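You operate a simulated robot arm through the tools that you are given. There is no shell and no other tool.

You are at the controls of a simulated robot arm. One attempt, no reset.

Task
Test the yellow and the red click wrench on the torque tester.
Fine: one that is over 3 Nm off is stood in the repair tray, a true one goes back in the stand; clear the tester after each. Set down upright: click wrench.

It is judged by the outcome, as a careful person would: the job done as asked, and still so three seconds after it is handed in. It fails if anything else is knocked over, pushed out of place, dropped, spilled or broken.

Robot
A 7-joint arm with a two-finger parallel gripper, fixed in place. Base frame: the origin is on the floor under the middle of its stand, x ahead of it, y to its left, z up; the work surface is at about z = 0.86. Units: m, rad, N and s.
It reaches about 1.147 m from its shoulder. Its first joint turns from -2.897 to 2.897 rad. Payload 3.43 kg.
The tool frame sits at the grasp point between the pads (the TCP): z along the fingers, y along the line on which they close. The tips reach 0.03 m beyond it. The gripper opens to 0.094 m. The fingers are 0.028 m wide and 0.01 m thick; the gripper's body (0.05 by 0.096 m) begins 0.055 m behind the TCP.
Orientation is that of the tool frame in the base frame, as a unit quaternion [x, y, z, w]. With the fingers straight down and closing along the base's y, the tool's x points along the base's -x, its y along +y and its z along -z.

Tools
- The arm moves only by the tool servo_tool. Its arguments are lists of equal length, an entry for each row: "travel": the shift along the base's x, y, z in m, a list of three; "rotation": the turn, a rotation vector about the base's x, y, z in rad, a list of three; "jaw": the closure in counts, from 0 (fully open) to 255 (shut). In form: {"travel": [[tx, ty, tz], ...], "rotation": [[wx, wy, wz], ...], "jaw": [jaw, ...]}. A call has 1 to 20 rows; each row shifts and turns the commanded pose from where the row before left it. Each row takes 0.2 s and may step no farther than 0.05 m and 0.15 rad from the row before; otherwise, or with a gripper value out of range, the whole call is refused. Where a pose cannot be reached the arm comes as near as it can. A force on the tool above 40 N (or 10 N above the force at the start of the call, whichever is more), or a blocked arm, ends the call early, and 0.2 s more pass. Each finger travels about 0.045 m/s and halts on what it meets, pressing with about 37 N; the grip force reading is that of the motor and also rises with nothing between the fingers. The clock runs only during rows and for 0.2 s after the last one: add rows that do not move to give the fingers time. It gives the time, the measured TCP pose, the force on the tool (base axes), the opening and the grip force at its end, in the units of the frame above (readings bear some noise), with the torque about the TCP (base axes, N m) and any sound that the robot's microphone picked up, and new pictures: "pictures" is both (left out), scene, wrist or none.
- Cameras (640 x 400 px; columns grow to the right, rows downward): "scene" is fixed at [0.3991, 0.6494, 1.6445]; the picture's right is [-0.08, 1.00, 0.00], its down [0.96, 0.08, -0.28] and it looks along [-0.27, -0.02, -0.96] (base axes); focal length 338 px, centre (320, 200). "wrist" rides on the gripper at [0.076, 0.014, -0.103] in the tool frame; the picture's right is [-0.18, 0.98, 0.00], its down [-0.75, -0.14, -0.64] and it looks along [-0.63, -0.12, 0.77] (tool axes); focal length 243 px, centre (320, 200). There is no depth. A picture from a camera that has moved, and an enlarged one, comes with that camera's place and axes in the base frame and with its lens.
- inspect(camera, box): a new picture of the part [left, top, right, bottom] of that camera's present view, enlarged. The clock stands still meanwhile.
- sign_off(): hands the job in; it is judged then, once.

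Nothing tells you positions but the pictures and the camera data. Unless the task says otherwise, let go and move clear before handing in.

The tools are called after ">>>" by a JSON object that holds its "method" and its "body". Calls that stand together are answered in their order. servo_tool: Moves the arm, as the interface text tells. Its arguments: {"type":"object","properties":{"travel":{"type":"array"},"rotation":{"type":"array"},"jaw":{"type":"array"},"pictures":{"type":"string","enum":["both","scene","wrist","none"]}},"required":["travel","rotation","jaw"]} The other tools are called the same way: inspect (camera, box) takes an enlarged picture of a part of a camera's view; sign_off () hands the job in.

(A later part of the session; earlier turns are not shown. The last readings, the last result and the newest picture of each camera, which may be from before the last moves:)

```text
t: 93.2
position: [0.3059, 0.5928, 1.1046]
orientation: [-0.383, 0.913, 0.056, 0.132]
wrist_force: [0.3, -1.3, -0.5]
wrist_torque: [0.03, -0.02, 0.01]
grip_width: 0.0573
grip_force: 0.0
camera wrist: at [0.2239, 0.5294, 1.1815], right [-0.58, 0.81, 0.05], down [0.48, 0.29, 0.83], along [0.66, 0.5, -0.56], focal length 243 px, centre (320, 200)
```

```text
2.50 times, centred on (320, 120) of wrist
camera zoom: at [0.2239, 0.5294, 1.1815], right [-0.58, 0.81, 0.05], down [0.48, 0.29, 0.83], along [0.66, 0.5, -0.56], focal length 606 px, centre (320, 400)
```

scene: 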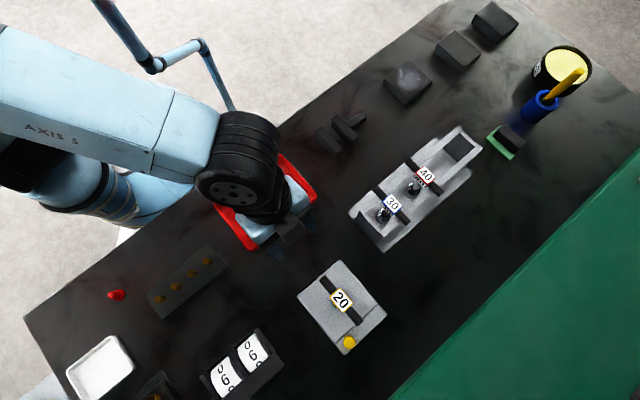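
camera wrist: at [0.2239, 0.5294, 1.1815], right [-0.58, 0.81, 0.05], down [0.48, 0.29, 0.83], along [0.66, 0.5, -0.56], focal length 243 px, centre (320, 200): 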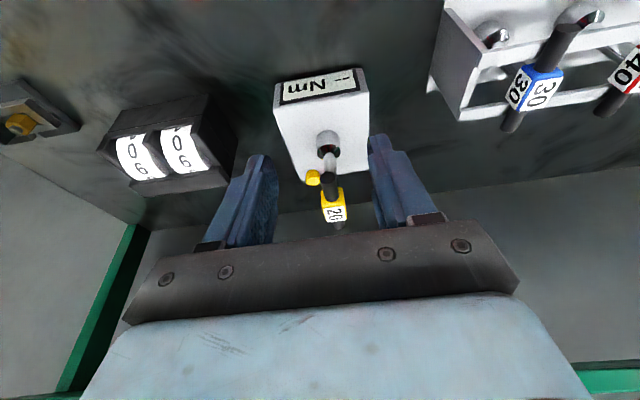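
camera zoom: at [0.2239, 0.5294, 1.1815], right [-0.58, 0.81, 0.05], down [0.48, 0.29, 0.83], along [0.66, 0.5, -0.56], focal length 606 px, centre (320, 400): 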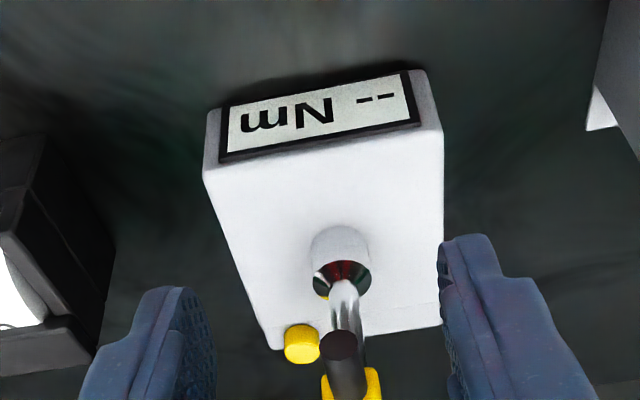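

The display is cleared to "-- Nm". Button clicks are reported as "heard: click", and no click was heard in either clockwise run. That means the 22 probably came from the counter-clockwise stop, so I'll regrip and test counter-clockwise in very small steps.

>>> {"method": "servo_tool", "body": {"travel": [[0.0315, 0.0308, 0], [0.0315, 0.0308, 0], [0.0315, 0.0308, 0], [0, 0, -0.025], [0, 0, -0.025], [0, 0, -0.025], [0, 0, 0], [0, 0, 0]], "rotation": [[0, 0, 0], [0, 0, 0], [0, 0, 0], [0, 0, 0], [0, 0, 0], [0, 0, 0], [0, 0, 0], [0, 0, 0]], "jaw": [100, 100, 100, 100, 100, 100, 100, 100], "pictures": "wrist"}}

>>> {"method": "inspect", "body": {"camera": "wrist", "box": [180, 0, 460, 230]}}

```text
t: 95.0
position: [0.404, 0.6847, 1.0272]
orientation: [-0.383, 0.913, 0.056, 0.131]
wrist_force: [0.5, 0.4, 0.8]
wrist_torque: [0.0, -0.01, 0.05]
grip_width: 0.0572
grip_force: 0.1
camera wrist: at [0.3213, 0.6204, 1.1044], right [-0.58, 0.81, 0.05], down [0.48, 0.29, 0.83], along [0.66, 0.5, -0.56], focal length 243 px, centre (320, 200)
```

wrist: 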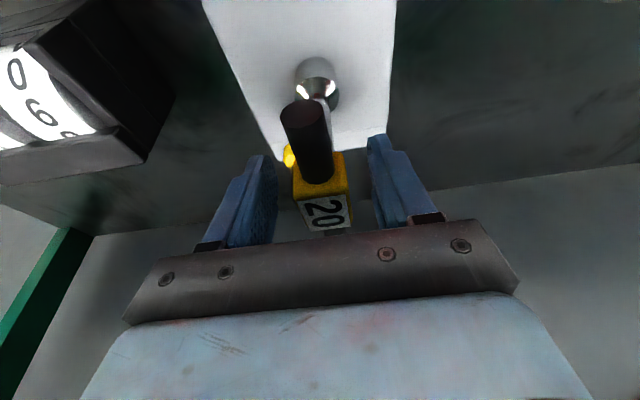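

```text
1.74 times, centred on (320, 115) of wrist
camera zoom: at [0.3213, 0.6204, 1.1044], right [-0.58, 0.81, 0.05], down [0.48, 0.29, 0.83], along [0.66, 0.5, -0.56], focal length 422 px, centre (320, 348)
```

zoom: 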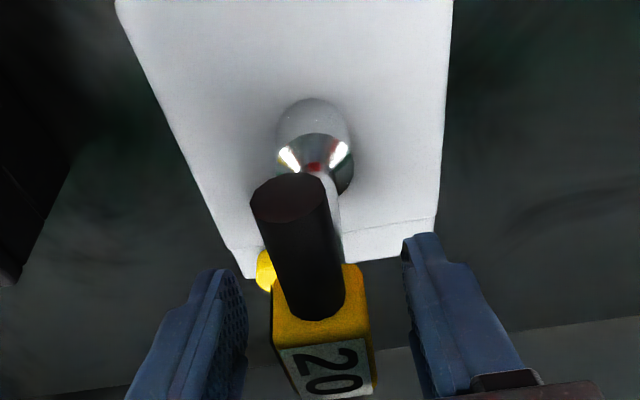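

>>> {"method": "servo_tool", "body": {"travel": [[0, 0, 0], [0, 0, 0], [0, 0, 0], [0, 0, 0]], "rotation": [[0, 0, 0], [0, 0, 0], [0, 0, 0], [0, 0, 0]], "jaw": [255, 255, 255, 255], "pictures": "none"}}

>>> {"method": "servo_tool", "body": {"travel": [[0, 0, 0], [0, 0, 0], [0, 0, 0], [0, 0, 0], [0, 0, 0]], "rotation": [[0, 0, 0.05], [0, 0, 0.05], [0, 0, 0.05], [0, 0, 0.05], [0, 0, 0]], "jaw": [255, 255, 255, 255, 255], "pictures": "none"}}

```text
t: 96.0
position: [0.403, 0.6849, 1.026]
orientation: [-0.383, 0.913, 0.055, 0.132]
wrist_force: [-1.6, 1.1, -0.7]
wrist_torque: [0.09, 0.08, -0.03]
grip_width: 0.03
grip_force: 37.0
```

```text
t: 97.2
position: [0.4025, 0.6853, 1.027]
orientation: [-0.472, 0.87, 0.068, 0.125]
wrist_force: [3.1, -3.4, -0.2]
wrist_torque: [-0.21, -0.22, -0.01]
grip_width: 0.0301
grip_force: 36.7
```

>>> {"method": "servo_tool", "body": {"travel": [[0, 0, 0], [0, 0, 0], [0, 0, 0], [0, 0, 0]], "rotation": [[0, 0, 0.02], [0, 0, 0.02], [0, 0, 0.01], [0, 0, 0]], "jaw": [255, 255, 255, 255], "pictures": "none"}}

>>> {"method": "servo_tool", "body": {"travel": [[0, 0, 0], [0, 0, 0], [0, 0, 0]], "rotation": [[0, 0, 0.015], [0, 0, 0.015], [0, 0, 0]], "jaw": [255, 255, 255], "pictures": "none"}}

```text
t: 98.2
position: [0.4026, 0.6855, 1.0259]
orientation: [-0.493, 0.858, 0.071, 0.123]
wrist_force: [-0.2, -0.2, -8.4]
wrist_torque: [0.05, 0.06, -0.49]
grip_width: 0.0301
grip_force: 36.7
```

```text
t: 99.0
position: [0.4026, 0.6852, 1.0283]
orientation: [-0.506, 0.851, 0.073, 0.121]
wrist_force: [0.1, -4.3, -10.2]
wrist_torque: [-0.31, 0.09, -0.92]
grip_width: 0.0306
grip_force: 37.3
```

Counter-clockwise torque is stiff: −0.92 N·m at 0.28 rad, with no click. I'll go back to neutral and check whether the display registered anything from that.

>>> {"method": "servo_tool", "body": {"travel": [[0, 0, 0], [0, 0, 0], [0, 0, 0], [0, 0, 0], [0, 0, 0], [0, 0, 0], [0, 0, 0], [0, 0, 0], [0, 0, 0], [0, 0, 0], [0, 0, 0.02], [0, 0, 0.03], [0, 0, 0.025], [-0.0315, -0.0308, 0], [-0.0315, -0.0308, 0], [-0.0315, -0.0308, 0], [0, 0, 0]], "rotation": [[0, 0, -0.05], [0, 0, -0.05], [0, 0, -0.05], [0, 0, -0.05], [0, 0, -0.05], [0, 0, -0.03], [0, 0, 0], [0, 0, 0], [0, 0, 0], [0, 0, 0], [0, 0, 0], [0, 0, 0], [0, 0, 0], [0, 0, 0], [0, 0, 0], [0, 0, 0], [0, 0, 0]], "jaw": [255, 255, 255, 255, 255, 255, 255, 100, 100, 100, 100, 100, 100, 100, 100, 100, 100], "pictures": "wrist"}}

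>>> {"method": "inspect", "body": {"camera": "wrist", "box": [250, 40, 390, 200]}}

```text
t: 102.6
position: [0.3071, 0.5919, 1.1052]
orientation: [-0.383, 0.913, 0.056, 0.131]
wrist_force: [0.1, 0.0, 0.6]
wrist_torque: [0.01, -0.02, 0.01]
grip_width: 0.0573
grip_force: 0.1
camera wrist: at [0.2243, 0.5268, 1.1826], right [-0.58, 0.81, 0.05], down [0.48, 0.29, 0.83], along [0.66, 0.5, -0.56], focal length 243 px, centre (320, 200)
```

wrist: 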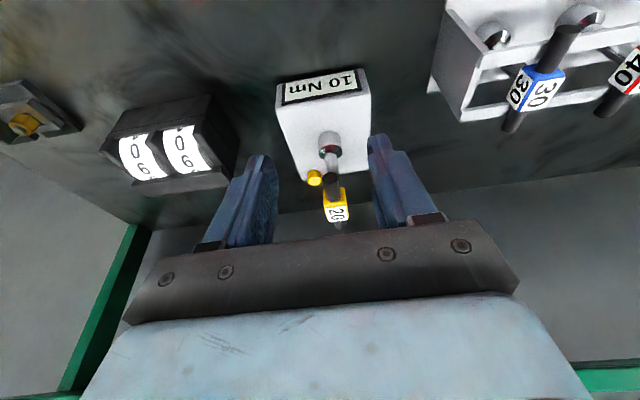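

```text
2.50 times, centred on (320, 120) of wrist
camera zoom: at [0.2243, 0.5268, 1.1826], right [-0.58, 0.81, 0.05], down [0.48, 0.29, 0.83], along [0.66, 0.5, -0.56], focal length 606 px, centre (320, 400)
```

zoom: 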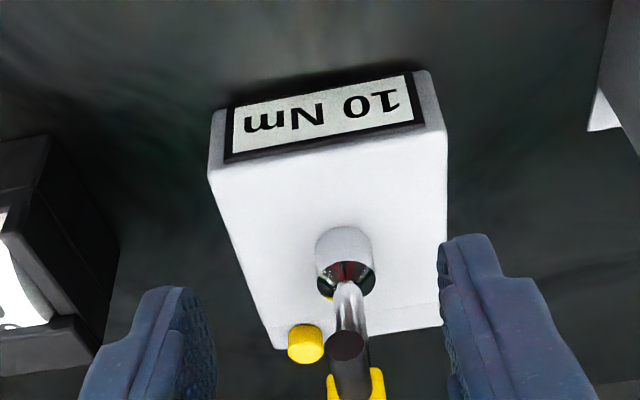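

The display now shows "10 Nm" after a counter-clockwise peak of about 0.92 N·m, so it records pulls even without a click. I need a cleaner calibration, so I'll clear the tester and make a controlled clockwise pull.

>>> {"method": "servo_tool", "body": {"travel": [[0, 0, 0.03], [0, 0, 0.03], [0.0348, 0.0143, 0], [0.0348, 0.0143, 0], [0.0348, 0.0143, 0], [0.0348, 0.0143, 0], [0.0348, 0.0143, 0], [0.035, 0.0145, 0], [0, 0, -0.045], [0, 0, -0.045], [0, 0, -0.045], [0, 0, -0.05], [0, 0, 0]], "rotation": [[0, 0, 0], [0, 0, 0], [0, 0, 0], [0, 0, 0], [0, 0, 0], [0, 0, 0], [0, 0, 0], [0, 0, 0], [0, 0, 0], [0, 0, 0], [0, 0, 0], [0, 0, 0], [0, 0, 0]], "jaw": [0, 0, 0, 0, 0, 0, 0, 0, 0, 0, 0, 0, 0], "pictures": "wrist"}}

```text
t: 105.4
position: [0.5186, 0.6767, 0.9781]
orientation: [-0.383, 0.913, 0.055, 0.132]
wrist_force: [0.0, 0.6, -0.3]
wrist_torque: [0.04, 0.02, 0.02]
grip_width: 0.0938
grip_force: 0.1
camera wrist: at [0.4355, 0.6127, 1.0555], right [-0.58, 0.81, 0.05], down [0.48, 0.29, 0.83], along [0.66, 0.5, -0.56], focal length 243 px, centre (320, 200)
```

wrist: 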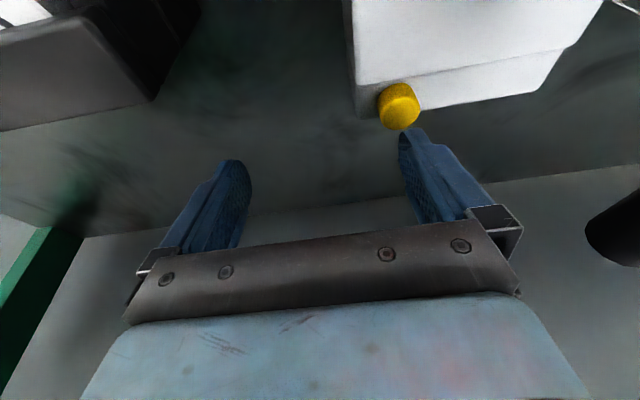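

>>> {"method": "servo_tool", "body": {"travel": [[-0.001, -0.001, -0.01], [0, 0, -0.006], [0, 0, -0.003], [0, 0, -0.002], [0, 0, 0], [0, 0, 0.02], [0, 0, 0.045], [0, 0, 0.045], [0, 0, 0.045], [0, 0, 0.04], [-0.0348, -0.0143, 0], [-0.0348, -0.0143, 0], [-0.0348, -0.0143, 0], [-0.0348, -0.0143, 0], [-0.0348, -0.0143, -0.02], [-0.034, -0.0135, -0.03], [0, 0, 0]], "rotation": [[0, 0, 0], [0, 0, 0], [0, 0, 0], [0, 0, 0], [0, 0, 0], [0, 0, 0], [0, 0, 0], [0, 0, 0], [0, 0, 0], [0, 0, 0], [0, 0, 0], [0, 0, 0], [0, 0, 0], [0, 0, 0], [0, 0, 0], [0, 0, 0], [0, 0, 0]], "jaw": [0, 0, 0, 0, 0, 0, 0, 0, 0, 0, 0, 0, 0, 0, 0, 100, 100], "pictures": "wrist"}}

```text
t: 109.0
position: [0.3067, 0.5934, 1.1016]
orientation: [-0.383, 0.913, 0.056, 0.131]
wrist_force: [-1.2, -0.2, 0.5]
wrist_torque: [0.0, -0.01, 0.0]
grip_width: 0.0574
grip_force: 0.0
heard: click
camera wrist: at [0.2234, 0.5286, 1.1796], right [-0.58, 0.81, 0.05], down [0.48, 0.29, 0.83], along [0.66, 0.5, -0.56], focal length 243 px, centre (320, 200)
```

wrist: 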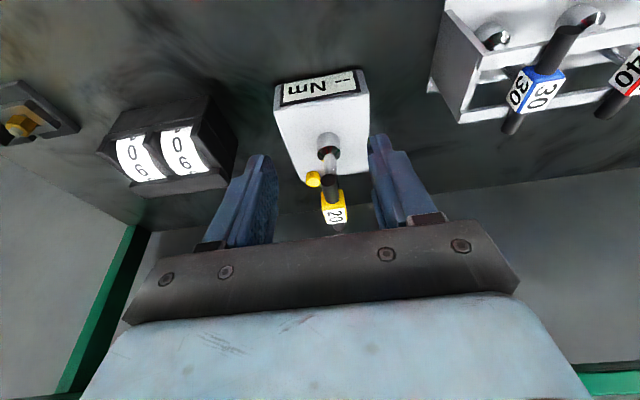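

The display is cleared again. Now I'll grip and make one controlled clockwise pull to about 0.5 N·m, unwind, and read.

>>> {"method": "servo_tool", "body": {"travel": [[0.0316, 0.0307, 0], [0.0316, 0.0307, 0], [0.0316, 0.0307, 0], [0, 0, -0.025], [0, 0, -0.025], [0, 0, -0.024], [0, 0, 0], [0, 0, 0], [0, 0, 0], [0, 0, 0]], "rotation": [[0, 0, 0], [0, 0, 0], [0, 0, 0], [0, 0, 0], [0, 0, 0], [0, 0, 0], [0, 0, 0], [0, 0, 0], [0, 0, 0], [0, 0, 0]], "jaw": [100, 100, 100, 100, 100, 100, 255, 255, 255, 255], "pictures": "wrist"}}

>>> {"method": "servo_tool", "body": {"travel": [[0, 0.0001, 0], [0, 0.0001, 0], [0, 0.0001, 0], [0, 0.0001, 0], [0, 0.0001, 0], [0, 0.0001, 0], [0, 0.0001, 0], [0, 0.0001, 0], [0, 0.0001, 0], [0, 0, 0], [0, 0, 0]], "rotation": [[0, 0, -0.1], [0, 0, -0.1], [0, 0, -0.1], [0, 0, -0.1], [0, 0, -0.1], [0, 0, -0.1], [0, 0, -0.1], [0, 0, -0.1], [0, 0, -0.1], [0, 0, -0.1], [0, 0, 0]], "jaw": [255, 255, 255, 255, 255, 255, 255, 255, 255, 255, 255], "pictures": "none"}}

```text
t: 111.2
position: [0.4015, 0.6868, 1.0283]
orientation: [-0.383, 0.913, 0.055, 0.131]
wrist_force: [1.5, -0.1, -0.1]
wrist_torque: [-0.05, -0.18, -0.02]
grip_width: 0.0303
grip_force: 37.0
camera wrist: at [0.3194, 0.6228, 1.1064], right [-0.58, 0.81, 0.05], down [0.48, 0.29, 0.83], along [0.66, 0.5, -0.56], focal length 243 px, centre (320, 200)
```

wrist: 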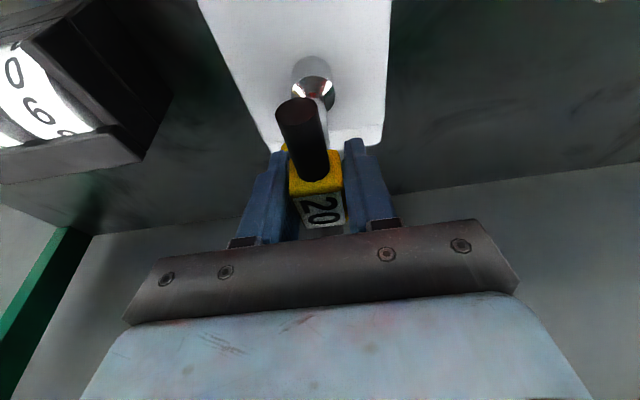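

```text
t: 113.6
position: [0.4032, 0.6856, 1.0281]
orientation: [0.102, 0.985, -0.013, 0.142]
wrist_force: [2.0, 0.6, 25.9]
wrist_torque: [-0.04, -0.34, 0.45]
grip_width: 0.0301
grip_force: 37.2
```

>>> {"method": "servo_tool", "body": {"travel": [[0, 0, 0.0005], [0, 0, 0], [0, -0.0001, 0], [0, -0.0001, 0], [0, -0.0001, 0], [0, -0.0001, 0], [0, -0.0001, 0], [0, -0.0001, 0], [0, -0.0001, 0], [0, -0.0001, 0], [0, -0.0001, 0], [0, 0, 0], [0, 0, 0]], "rotation": [[0, 0, 0], [0, 0, 0], [0, 0, 0.1], [0, 0, 0.1], [0, 0, 0.1], [0, 0, 0.1], [0, 0, 0.1], [0, 0, 0.1], [0, 0, 0.1], [0, 0, 0.1], [0, 0, 0.1], [0, 0, 0.1], [0, 0, 0]], "jaw": [255, 255, 255, 255, 255, 255, 255, 255, 255, 255, 255, 255, 255], "pictures": "none"}}

>>> {"method": "servo_tool", "body": {"travel": [[0, 0, 0], [0, 0, 0], [0, 0, 0], [0, 0, 0.02], [0, 0, 0.03], [0, 0, 0.024], [-0.0315, -0.0308, 0], [-0.0315, -0.0308, 0], [-0.0315, -0.0308, 0], [0, 0, 0]], "rotation": [[0, 0, 0], [0, 0, 0], [0, 0, 0], [0, 0, 0], [0, 0, 0], [0, 0, 0], [0, 0, 0], [0, 0, 0], [0, 0, 0], [0, 0, 0]], "jaw": [100, 100, 100, 100, 100, 100, 100, 100, 100, 100], "pictures": "wrist"}}

>>> {"method": "inspect", "body": {"camera": "wrist", "box": [250, 40, 390, 200]}}

```text
t: 116.4
position: [0.4019, 0.6867, 1.0283]
orientation: [-0.384, 0.912, 0.055, 0.132]
wrist_force: [-5.5, -0.2, 12.1]
wrist_torque: [-0.05, 0.41, 0.01]
grip_width: 0.0302
grip_force: 37.1
```

```text
t: 118.6
position: [0.3107, 0.5954, 1.1004]
orientation: [-0.383, 0.913, 0.055, 0.131]
wrist_force: [0.1, -0.8, -0.5]
wrist_torque: [-0.01, 0.04, -0.02]
grip_width: 0.0573
grip_force: 0.1
camera wrist: at [0.2282, 0.5304, 1.1778], right [-0.58, 0.81, 0.05], down [0.48, 0.29, 0.83], along [0.66, 0.5, -0.56], focal length 243 px, centre (320, 200)
```

wrist: 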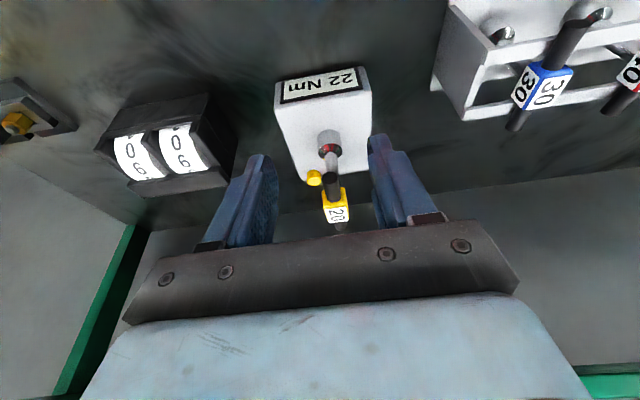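

```text
2.50 times, centred on (320, 120) of wrist
camera zoom: at [0.2282, 0.5304, 1.1778], right [-0.58, 0.81, 0.05], down [0.48, 0.29, 0.83], along [0.66, 0.5, -0.56], focal length 606 px, centre (320, 400)
```

zoom: 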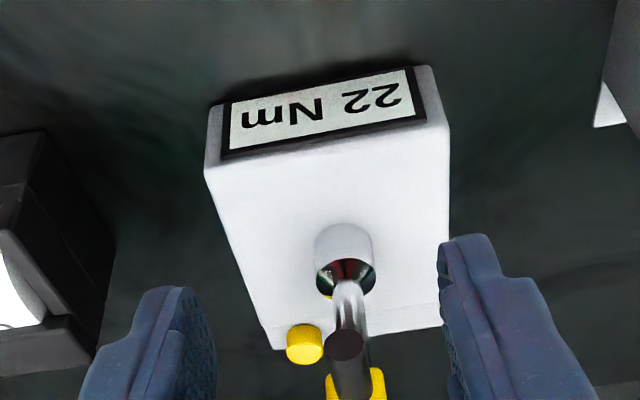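

Clockwise pulls to 0.45 N·m and to 1.2 N·m both gave 22 Nm, so the yellow wrench releases at 22. That is 2 Nm off its 20, so it counts as true and goes back in the stand. I'll look at its empty slot before returning it.

>>> {"method": "inspect", "body": {"camera": "scene", "box": [400, 110, 500, 200]}}

>>> {"method": "inspect", "body": {"camera": "scene", "box": [290, 250, 400, 360]}}

>>> {"method": "inspect", "body": {"camera": "wrist", "box": [400, 0, 640, 140]}}

```text
4.44 times, centred on (450, 155) of scene
camera zoom: at [0.3991, 0.6494, 1.6445], right [-0.08, 1.0, 0.0], down [0.96, 0.08, -0.28], along [-0.27, -0.02, -0.96], focal length 1504 px, centre (-258, 400)
```

zoom: 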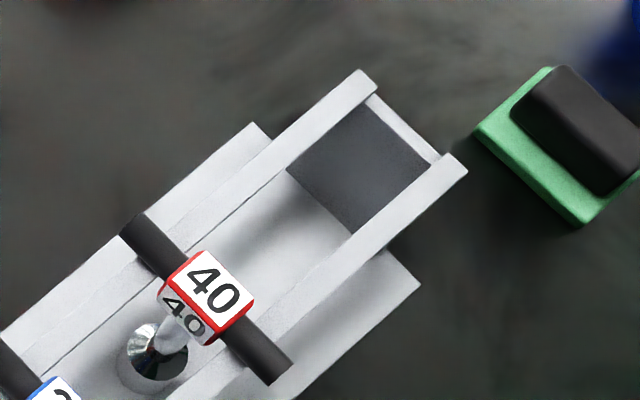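

```text
3.64 times, centred on (345, 305) of scene
camera zoom: at [0.3991, 0.6494, 1.6445], right [-0.08, 1.0, 0.0], down [0.96, 0.08, -0.28], along [-0.27, -0.02, -0.96], focal length 1231 px, centre (229, -182)
```

zoom: 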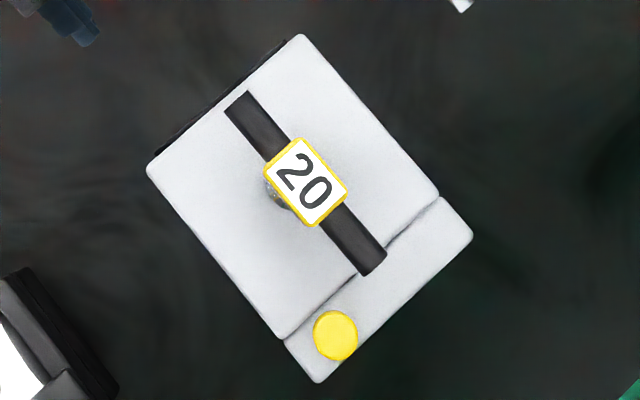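

```text
2.67 times, centred on (520, 70) of wrist
camera zoom: at [0.2282, 0.5304, 1.1778], right [-0.58, 0.81, 0.05], down [0.48, 0.29, 0.83], along [0.66, 0.5, -0.56], focal length 647 px, centre (-213, 547)
```

zoom: 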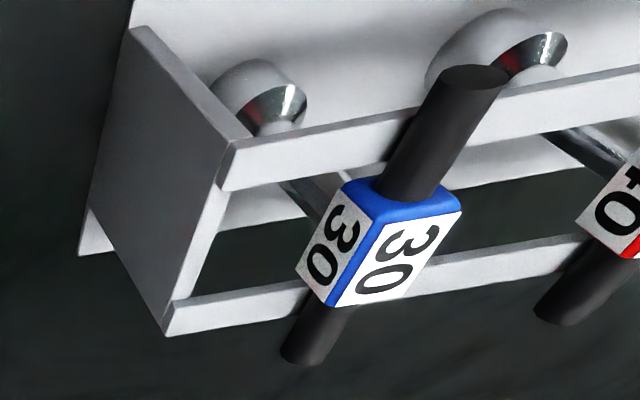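

The slot floor is the flat base plate ending at the end wall, with handles lying across the rails. I'll regrip the yellow wrench at about the same height and offset as when I first picked it up.

>>> {"method": "servo_tool", "body": {"travel": [[0.0306, 0.0299, 0], [0.0306, 0.0299, 0], [0.0305, 0.0298, 0], [0, 0, -0.025], [0, 0, -0.022], [0, 0, -0.02], [0, 0, 0]], "rotation": [[0, 0, 0], [0, 0, 0], [0, 0, 0], [0, 0, 0], [0, 0, 0], [0, 0, 0], [0, 0, 0]], "jaw": [100, 100, 100, 100, 100, 100, 100], "pictures": "wrist"}}

>>> {"method": "servo_tool", "body": {"travel": [[0, 0, 0], [0, 0, 0], [0, 0, 0], [0, 0, 0]], "rotation": [[0, 0, 0], [0, 0, 0], [0, 0, 0], [0, 0, 0]], "jaw": [255, 255, 255, 255], "pictures": "wrist"}}

>>> {"method": "inspect", "body": {"camera": "wrist", "box": [240, 80, 390, 240]}}

```text
t: 120.2
position: [0.398, 0.6822, 1.0335]
orientation: [-0.382, 0.913, 0.056, 0.132]
wrist_force: [-0.3, -0.8, 0.1]
wrist_torque: [-0.02, 0.0, 0.03]
grip_width: 0.0572
grip_force: 0.1
camera wrist: at [0.3158, 0.6178, 1.1116], right [-0.58, 0.81, 0.05], down [0.48, 0.29, 0.83], along [0.66, 0.5, -0.56], focal length 243 px, centre (320, 200)
```

wrist: 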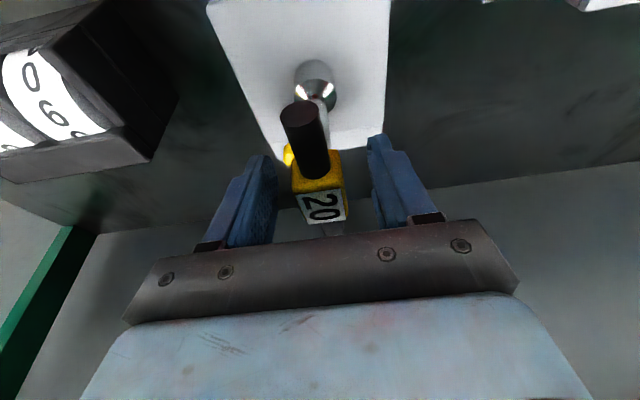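

```text
t: 121.2
position: [0.3978, 0.6828, 1.0327]
orientation: [-0.382, 0.913, 0.056, 0.132]
wrist_force: [0.5, 0.2, -0.6]
wrist_torque: [0.01, -0.02, 0.02]
grip_width: 0.0302
grip_force: 37.1
camera wrist: at [0.3158, 0.6178, 1.1118], right [-0.58, 0.81, 0.05], down [0.48, 0.29, 0.83], along [0.66, 0.5, -0.56], focal length 243 px, centre (320, 200)
```

wrist: 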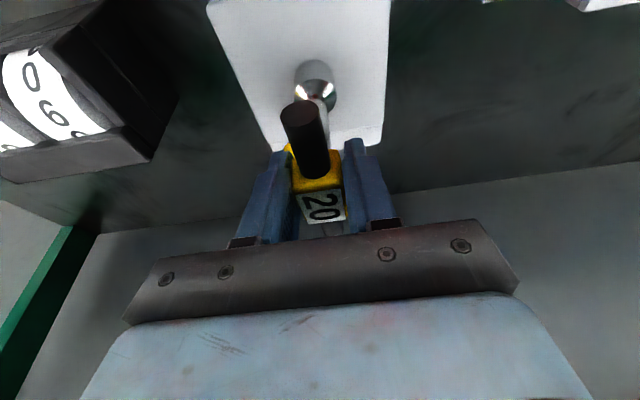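

```text
2.50 times, centred on (315, 160) of wrist
camera zoom: at [0.3158, 0.6178, 1.1118], right [-0.58, 0.81, 0.05], down [0.48, 0.29, 0.83], along [0.66, 0.5, -0.56], focal length 606 px, centre (332, 300)
```

zoom: 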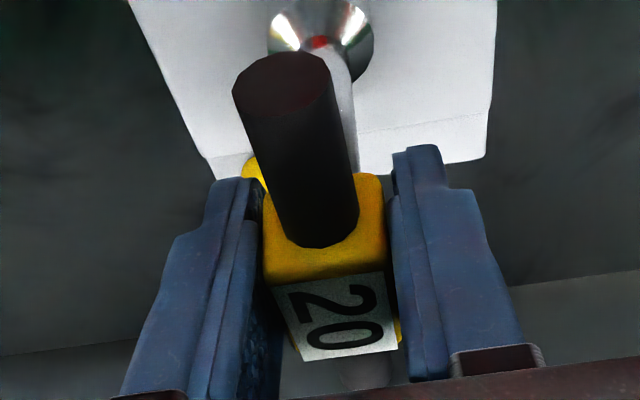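

I have a firm grip in nearly the same relation as the first grasp. I'll lift straight off the hex and carry the wrench back toward its slot.

>>> {"method": "servo_tool", "body": {"travel": [[0, 0, 0.005], [0, 0, 0.01], [0, 0, 0.02], [0, 0, 0.03], [0, 0, 0.03], [0, 0, 0.015], [0, 0, 0]], "rotation": [[0, 0, 0], [0, 0, 0], [0, 0, 0], [0, 0, 0], [0, 0, 0], [0, 0, 0], [0, 0, 0]], "jaw": [255, 255, 255, 255, 255, 255, 255], "pictures": "wrist"}}

>>> {"method": "inspect", "body": {"camera": "wrist", "box": [240, 0, 390, 110]}}

```text
t: 122.8
position: [0.3999, 0.6834, 1.1439]
orientation: [-0.383, 0.913, 0.054, 0.131]
wrist_force: [0.7, 0.3, -3.9]
wrist_torque: [0.0, 0.01, 0.0]
grip_width: 0.0301
grip_force: 36.7
camera wrist: at [0.3171, 0.6194, 1.2219], right [-0.58, 0.81, 0.05], down [0.48, 0.29, 0.83], along [0.66, 0.5, -0.56], focal length 243 px, centre (320, 200)
```

wrist: 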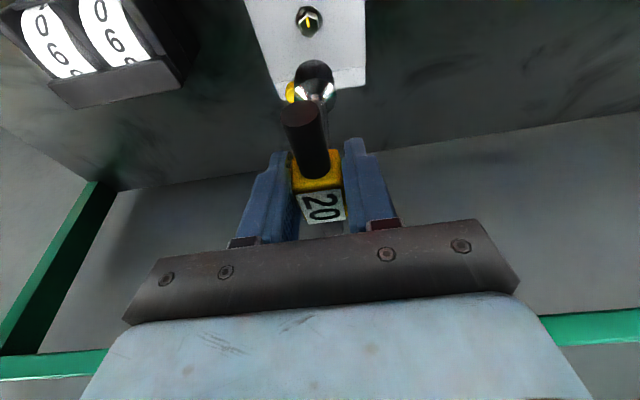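

```text
3.64 times, centred on (315, 55) of wrist
camera zoom: at [0.3171, 0.6194, 1.2219], right [-0.58, 0.81, 0.05], down [0.48, 0.29, 0.83], along [0.66, 0.5, -0.56], focal length 882 px, centre (338, 727)
```

zoom: 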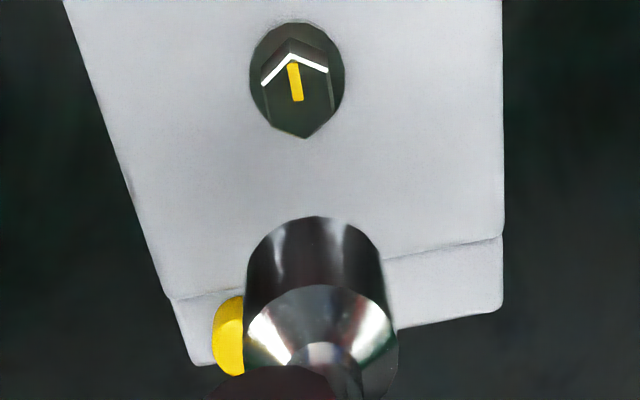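

The hex is back at its home mark. I'll carry the yellow wrench back over its slot, reversing the original path.

>>> {"method": "servo_tool", "body": {"travel": [[-0.03285, 0.02295, 0], [-0.03285, 0.02295, 0], [-0.03285, 0.02295, 0], [-0.03285, 0.02295, 0], [-0.03285, 0.02295, 0], [-0.03285, 0.02295, 0], [-0.03285, 0.02295, -0.005], [-0.03285, 0.02295, -0.005], [-0.03285, 0.02295, -0.005], [-0.03285, 0.02295, -0.005], [0, 0, 0], [0, 0, 0]], "rotation": [[0, 0, 0], [0, 0, 0], [0, 0, 0], [0, 0, 0], [0, 0, 0], [0, 0, 0], [0, 0, 0], [0, 0, 0], [0, 0, 0], [0, 0, 0], [0, 0, 0], [0, 0, 0]], "jaw": [255, 255, 255, 255, 255, 255, 255, 255, 255, 255, 255, 255], "pictures": "both"}}

>>> {"method": "inspect", "body": {"camera": "scene", "box": [400, 60, 520, 190]}}

>>> {"method": "inspect", "body": {"camera": "wrist", "box": [160, 0, 420, 180]}}

```text
t: 125.4
position: [0.0697, 0.912, 1.1244]
orientation: [-0.383, 0.913, 0.053, 0.132]
wrist_force: [0.0, -0.2, -3.2]
wrist_torque: [-0.01, 0.03, 0.0]
grip_width: 0.03
grip_force: 37.1
camera wrist: at [-0.0134, 0.8481, 1.2024], right [-0.58, 0.81, 0.05], down [0.48, 0.29, 0.83], along [0.66, 0.5, -0.56], focal length 243 px, centre (320, 200)
```

scene: 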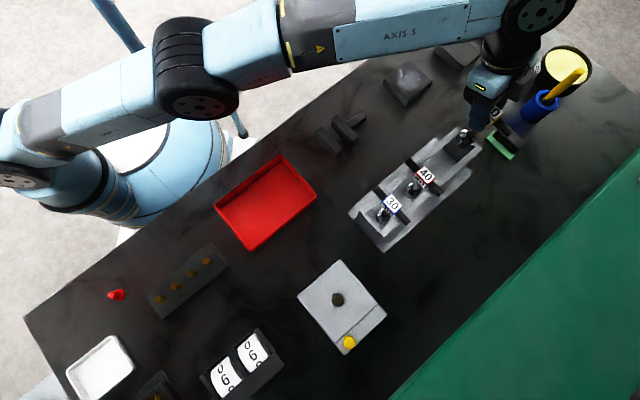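
wrist: 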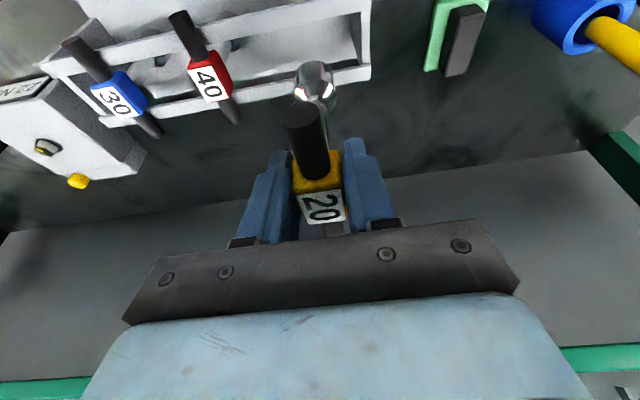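

```text
3.08 times, centred on (460, 125) of scene
camera zoom: at [0.3991, 0.6494, 1.6445], right [-0.08, 1.0, 0.0], down [0.96, 0.08, -0.28], along [-0.27, -0.02, -0.96], focal length 1041 px, centre (-111, 431)
```

zoom: 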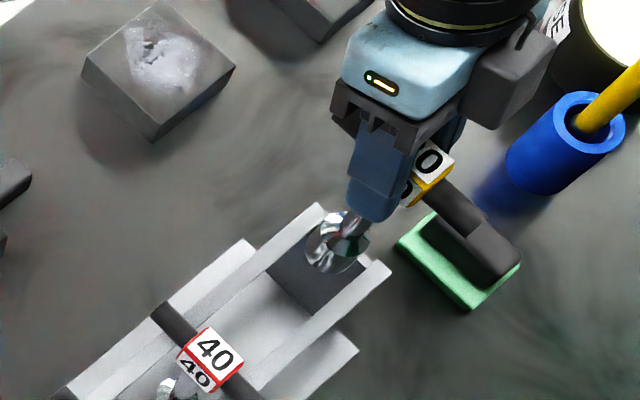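

```text
2.22 times, centred on (290, 90) of wrist
camera zoom: at [-0.0134, 0.8481, 1.2024], right [-0.58, 0.81, 0.05], down [0.48, 0.29, 0.83], along [0.66, 0.5, -0.56], focal length 539 px, centre (387, 444)
```

zoom: 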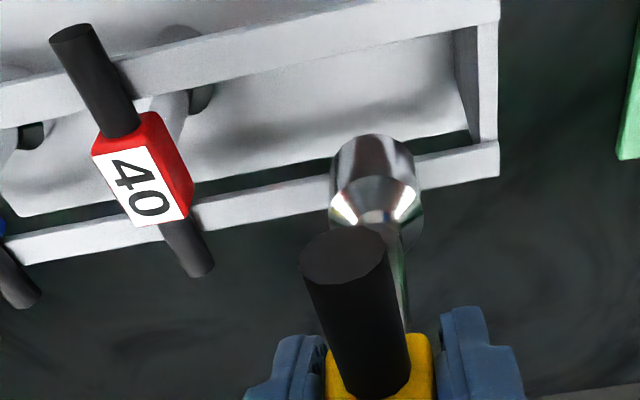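

The pose matches the original lift point within about 2 mm. I'll lower until the socket is about to pass between the rails and check.

>>> {"method": "servo_tool", "body": {"travel": [[0, 0, -0.02], [0, 0, -0.02], [0, 0, 0]], "rotation": [[0, 0, 0], [0, 0, 0], [0, 0, 0]], "jaw": [255, 255, 255], "pictures": "both"}}

>>> {"method": "inspect", "body": {"camera": "scene", "box": [420, 100, 500, 180]}}

>>> {"method": "inspect", "body": {"camera": "wrist", "box": [200, 0, 420, 160]}}

```text
t: 126.2
position: [0.07, 0.9147, 1.0853]
orientation: [-0.383, 0.913, 0.055, 0.131]
wrist_force: [-0.1, 0.4, -2.7]
wrist_torque: [0.0, 0.0, 0.02]
grip_width: 0.0302
grip_force: 36.8
camera wrist: at [-0.0123, 0.8505, 1.1629], right [-0.58, 0.81, 0.05], down [0.48, 0.29, 0.83], along [0.66, 0.5, -0.56], focal length 243 px, centre (320, 200)
```

scene: 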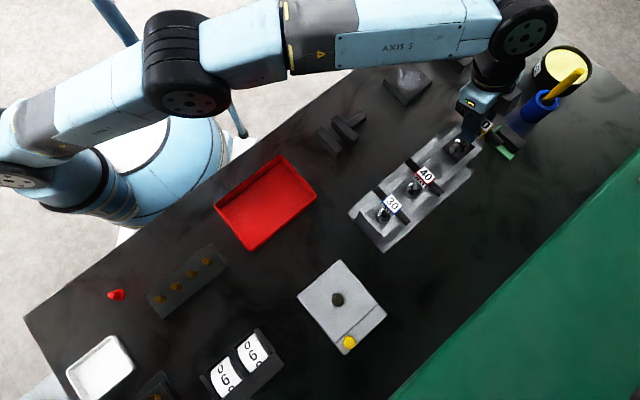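
wrist: 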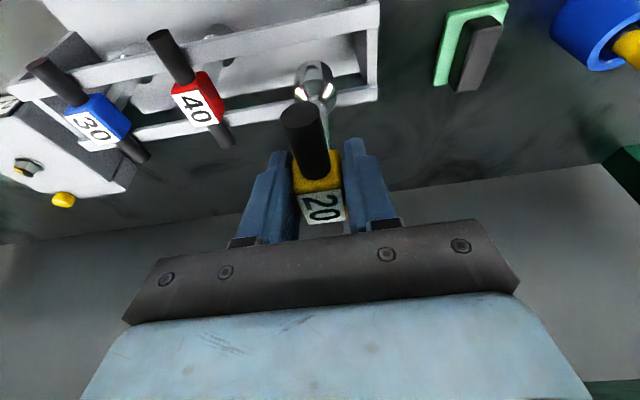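

```text
5.00 times, centred on (460, 140) of scene
camera zoom: at [0.3991, 0.6494, 1.6445], right [-0.08, 1.0, 0.0], down [0.96, 0.08, -0.28], along [-0.27, -0.02, -0.96], focal length 1692 px, centre (-380, 500)
```

zoom: 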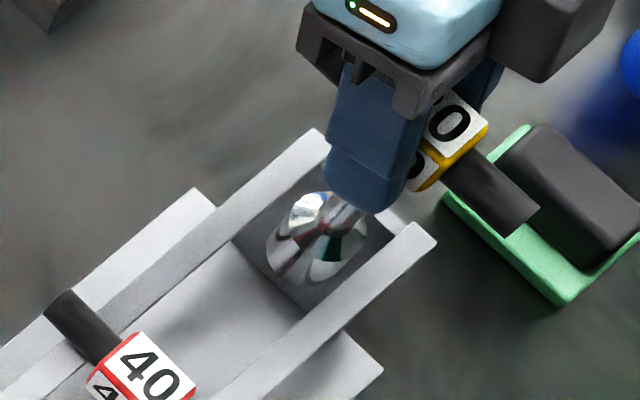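

```text
2.50 times, centred on (310, 80) of wrist
camera zoom: at [-0.0123, 0.8505, 1.1629], right [-0.58, 0.81, 0.05], down [0.48, 0.29, 0.83], along [0.66, 0.5, -0.56], focal length 606 px, centre (345, 500)
```

zoom: 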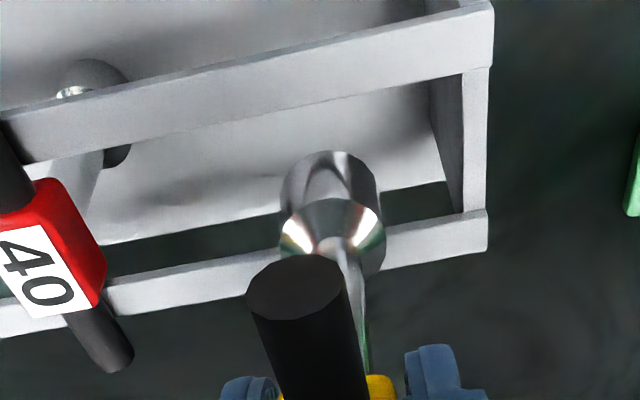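

>>> {"method": "inspect", "body": {"camera": "scene", "box": [440, 120, 480, 165]}}

>>> {"method": "inspect", "body": {"camera": "wrist", "box": [270, 30, 390, 120]}}

```text
8.89 times, centred on (460, 142) of scene
camera zoom: at [0.3991, 0.6494, 1.6445], right [-0.08, 1.0, 0.0], down [0.96, 0.08, -0.28], along [-0.27, -0.02, -0.96], focal length 3008 px, centre (-924, 711)
```

zoom: 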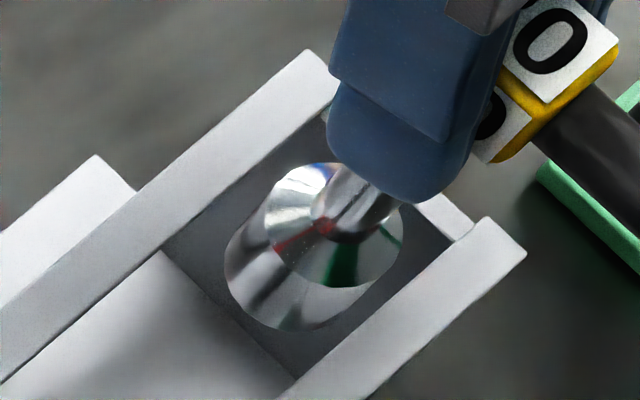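

```text
4.44 times, centred on (330, 75) of wrist
camera zoom: at [-0.0123, 0.8505, 1.1629], right [-0.58, 0.81, 0.05], down [0.48, 0.29, 0.83], along [0.66, 0.5, -0.56], focal length 1078 px, centre (276, 756)
```

zoom: 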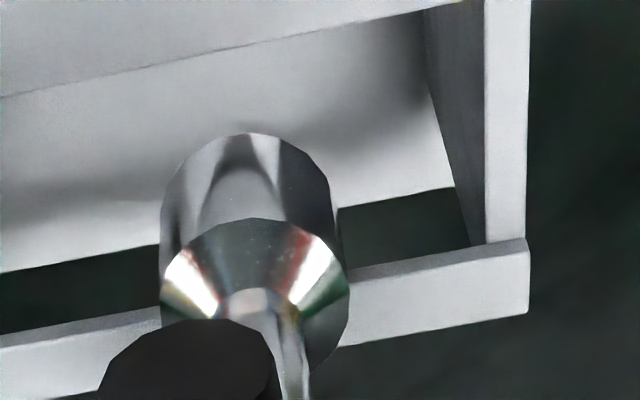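

The socket is centred between the rails, with about 8 mm clear each side. I'll lower it in, with a small correction toward the original spot.

>>> {"method": "servo_tool", "body": {"travel": [[0.0014, -0.0028, 0], [0, 0, -0.02], [0, 0, -0.02], [0, 0, -0.02], [0, 0, -0.02], [0, 0, -0.012], [0, 0, 0]], "rotation": [[0, 0, 0], [0, 0, 0], [0, 0, 0], [0, 0, 0], [0, 0, 0], [0, 0, 0], [0, 0, 0]], "jaw": [255, 255, 255, 255, 255, 255, 255], "pictures": "both"}}

>>> {"method": "inspect", "body": {"camera": "wrist", "box": [220, 20, 440, 240]}}

```text
t: 127.8
position: [0.0742, 0.9096, 0.9932]
orientation: [-0.383, 0.913, 0.055, 0.131]
wrist_force: [0.6, 0.5, -2.9]
wrist_torque: [-0.01, 0.03, 0.03]
grip_width: 0.0301
grip_force: 37.1
camera wrist: at [-0.0084, 0.8455, 1.07], right [-0.58, 0.81, 0.05], down [0.48, 0.29, 0.83], along [0.66, 0.5, -0.56], focal length 243 px, centre (320, 200)
```

scene: 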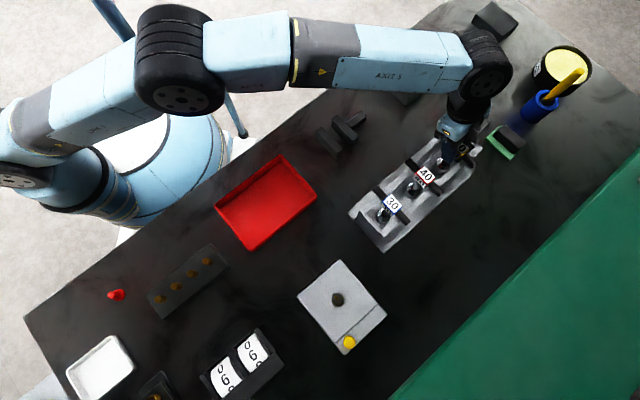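
wrist: 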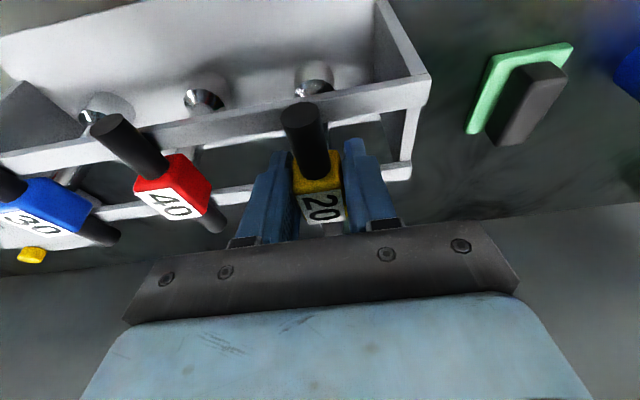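

```text
1.82 times, centred on (330, 130) of wrist
camera zoom: at [-0.0084, 0.8455, 1.07], right [-0.58, 0.81, 0.05], down [0.48, 0.29, 0.83], along [0.66, 0.5, -0.56], focal length 441 px, centre (302, 327)
```

zoom: 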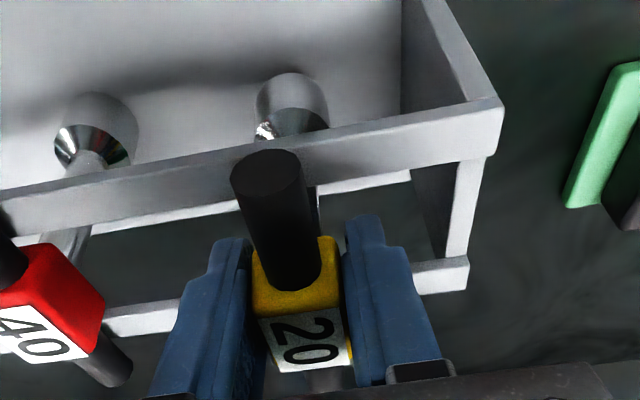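

>>> {"method": "servo_tool", "body": {"travel": [[0, 0, -0.005], [0, 0, -0.004], [0, 0, -0.003], [0, 0, 0]], "rotation": [[0, 0, 0], [0, 0, 0], [0, 0, 0], [0, 0, 0]], "jaw": [255, 255, 255, 255], "pictures": "none"}}

>>> {"method": "servo_tool", "body": {"travel": [[0, 0, -0.002], [0, 0, -0.001], [0, 0, 0]], "rotation": [[0, 0, 0], [0, 0, 0], [0, 0, 0]], "jaw": [255, 255, 255], "pictures": "wrist"}}

```text
t: 128.8
position: [0.074, 0.9098, 0.9792]
orientation: [-0.384, 0.912, 0.055, 0.131]
wrist_force: [-0.2, 0.3, -3.6]
wrist_torque: [-0.01, 0.0, -0.02]
grip_width: 0.0301
grip_force: 37.4
```

```text
t: 129.6
position: [0.0733, 0.9098, 0.9774]
orientation: [-0.383, 0.912, 0.055, 0.133]
wrist_force: [-0.4, 0.1, -3.8]
wrist_torque: [-0.03, 0.01, -0.01]
grip_width: 0.03
grip_force: 37.0
camera wrist: at [-0.0094, 0.8456, 1.0552], right [-0.58, 0.81, 0.05], down [0.48, 0.29, 0.83], along [0.66, 0.5, -0.56], focal length 243 px, centre (320, 200)
```

wrist: 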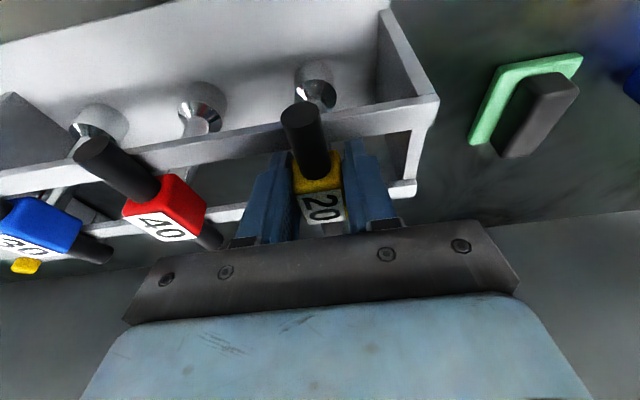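

>>> {"method": "servo_tool", "body": {"travel": [[0, 0, -0.001], [0, 0, -0.001], [0, 0, 0]], "rotation": [[0, 0, 0], [0, 0, 0], [0, 0, 0]], "jaw": [255, 255, 255], "pictures": "none"}}

>>> {"method": "servo_tool", "body": {"travel": [[0, 0, -0.001], [0, 0, -0.001], [0, 0, 0]], "rotation": [[0, 0, 0], [0, 0, 0], [0, 0, 0]], "jaw": [255, 255, 255], "pictures": "none"}}

```text
t: 130.4
position: [0.0736, 0.9097, 0.9772]
orientation: [-0.383, 0.913, 0.055, 0.131]
wrist_force: [0.0, -0.8, 2.2]
wrist_torque: [-0.14, 0.0, 0.03]
grip_width: 0.0301
grip_force: 37.1
```

```text
t: 131.2
position: [0.0725, 0.909, 0.9762]
orientation: [-0.383, 0.913, 0.058, 0.132]
wrist_force: [-0.3, 8.9, 21.4]
wrist_torque: [0.2, 0.05, -0.09]
grip_width: 0.0303
grip_force: 37.1
```

The wrench is resting on the stand floor. I'll relieve the press slightly and release.

>>> {"method": "servo_tool", "body": {"travel": [[0, 0, 0.0015], [0, 0, 0], [0, 0, 0], [0, 0, 0], [0, 0, 0], [0, 0, 0]], "rotation": [[0, 0, 0], [0, 0, 0], [0, 0, 0], [0, 0, 0], [0, 0, 0], [0, 0, 0]], "jaw": [255, 255, 100, 100, 100, 100], "pictures": "wrist"}}

>>> {"method": "inspect", "body": {"camera": "wrist", "box": [220, 20, 440, 240]}}

```text
t: 132.6
position: [0.073, 0.91, 0.9757]
orientation: [-0.383, 0.913, 0.055, 0.132]
wrist_force: [-0.6, 0.0, 1.1]
wrist_torque: [-0.01, 0.0, -0.03]
grip_width: 0.0572
grip_force: 0.0
camera wrist: at [-0.0095, 0.8451, 1.0536], right [-0.58, 0.81, 0.05], down [0.48, 0.29, 0.83], along [0.66, 0.5, -0.56], focal length 243 px, centre (320, 200)
```

wrist: 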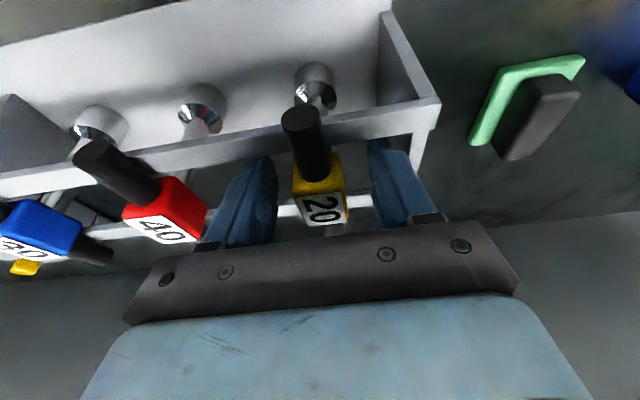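

```text
1.82 times, centred on (330, 130) of wrist
camera zoom: at [-0.0095, 0.8451, 1.0536], right [-0.58, 0.81, 0.05], down [0.48, 0.29, 0.83], along [0.66, 0.5, -0.56], focal length 441 px, centre (302, 327)
```

zoom: 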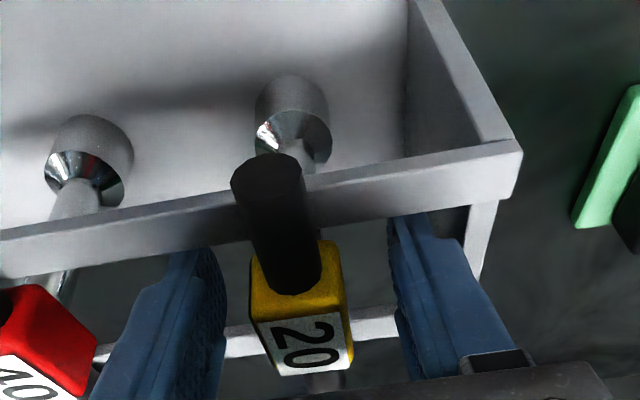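

The yellow wrench stands in its slot, released. I'll raise straight up clear of it and check.

>>> {"method": "servo_tool", "body": {"travel": [[0, 0, 0.02], [0, 0, 0.03], [0, 0, 0.03], [0, 0, 0.03], [-0.03, -0.03, 0], [-0.03, -0.03, 0], [0, 0, 0]], "rotation": [[0, 0, 0], [0, 0, 0], [0, 0, 0], [0, 0, 0], [0, 0, 0], [0, 0, 0], [0, 0, 0]], "jaw": [100, 100, 100, 100, 100, 100, 100], "pictures": "both"}}

>>> {"method": "inspect", "body": {"camera": "scene", "box": [400, 110, 500, 200]}}

>>> {"method": "inspect", "body": {"camera": "wrist", "box": [180, 40, 420, 200]}}

```text
t: 134.2
position: [0.0144, 0.8506, 1.0859]
orientation: [-0.382, 0.913, 0.055, 0.131]
wrist_force: [0.0, -0.1, 0.3]
wrist_torque: [0.0, 0.01, 0.01]
grip_width: 0.0571
grip_force: 0.0
camera wrist: at [-0.0681, 0.7861, 1.1629], right [-0.58, 0.81, 0.05], down [0.48, 0.29, 0.83], along [0.66, 0.5, -0.56], focal length 243 px, centre (320, 200)
```

scene: 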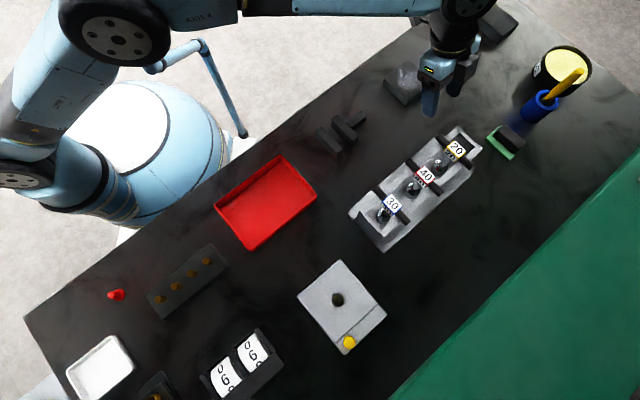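
wrist: 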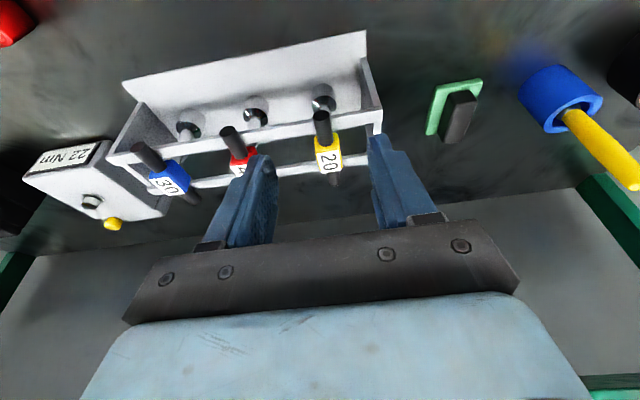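

```text
4.44 times, centred on (450, 155) of scene
camera zoom: at [0.3991, 0.6494, 1.6445], right [-0.08, 1.0, 0.0], down [0.96, 0.08, -0.28], along [-0.27, -0.02, -0.96], focal length 1504 px, centre (-258, 400)
```

zoom: 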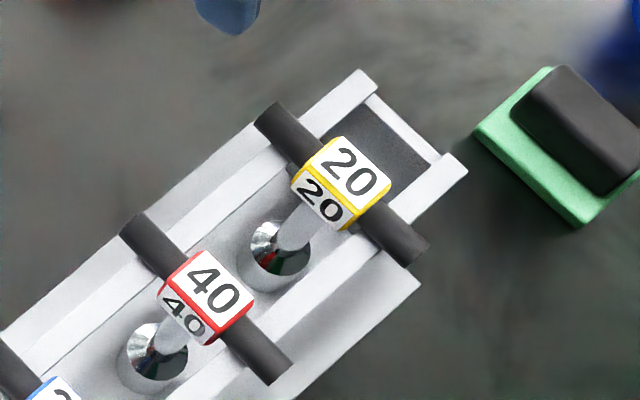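

```text
2.50 times, centred on (300, 120) of wrist
camera zoom: at [-0.0681, 0.7861, 1.1629], right [-0.58, 0.81, 0.05], down [0.48, 0.29, 0.83], along [0.66, 0.5, -0.56], focal length 606 px, centre (370, 400)
```

zoom: 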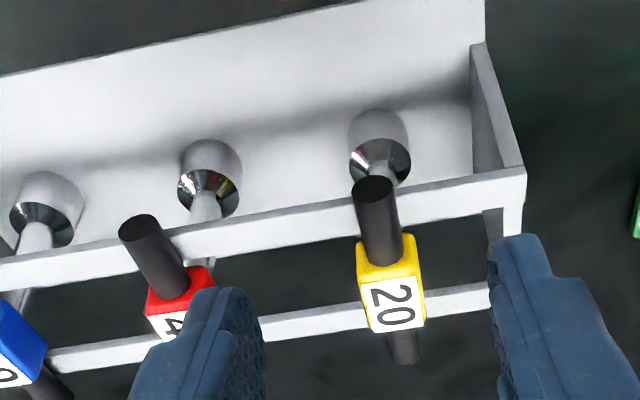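

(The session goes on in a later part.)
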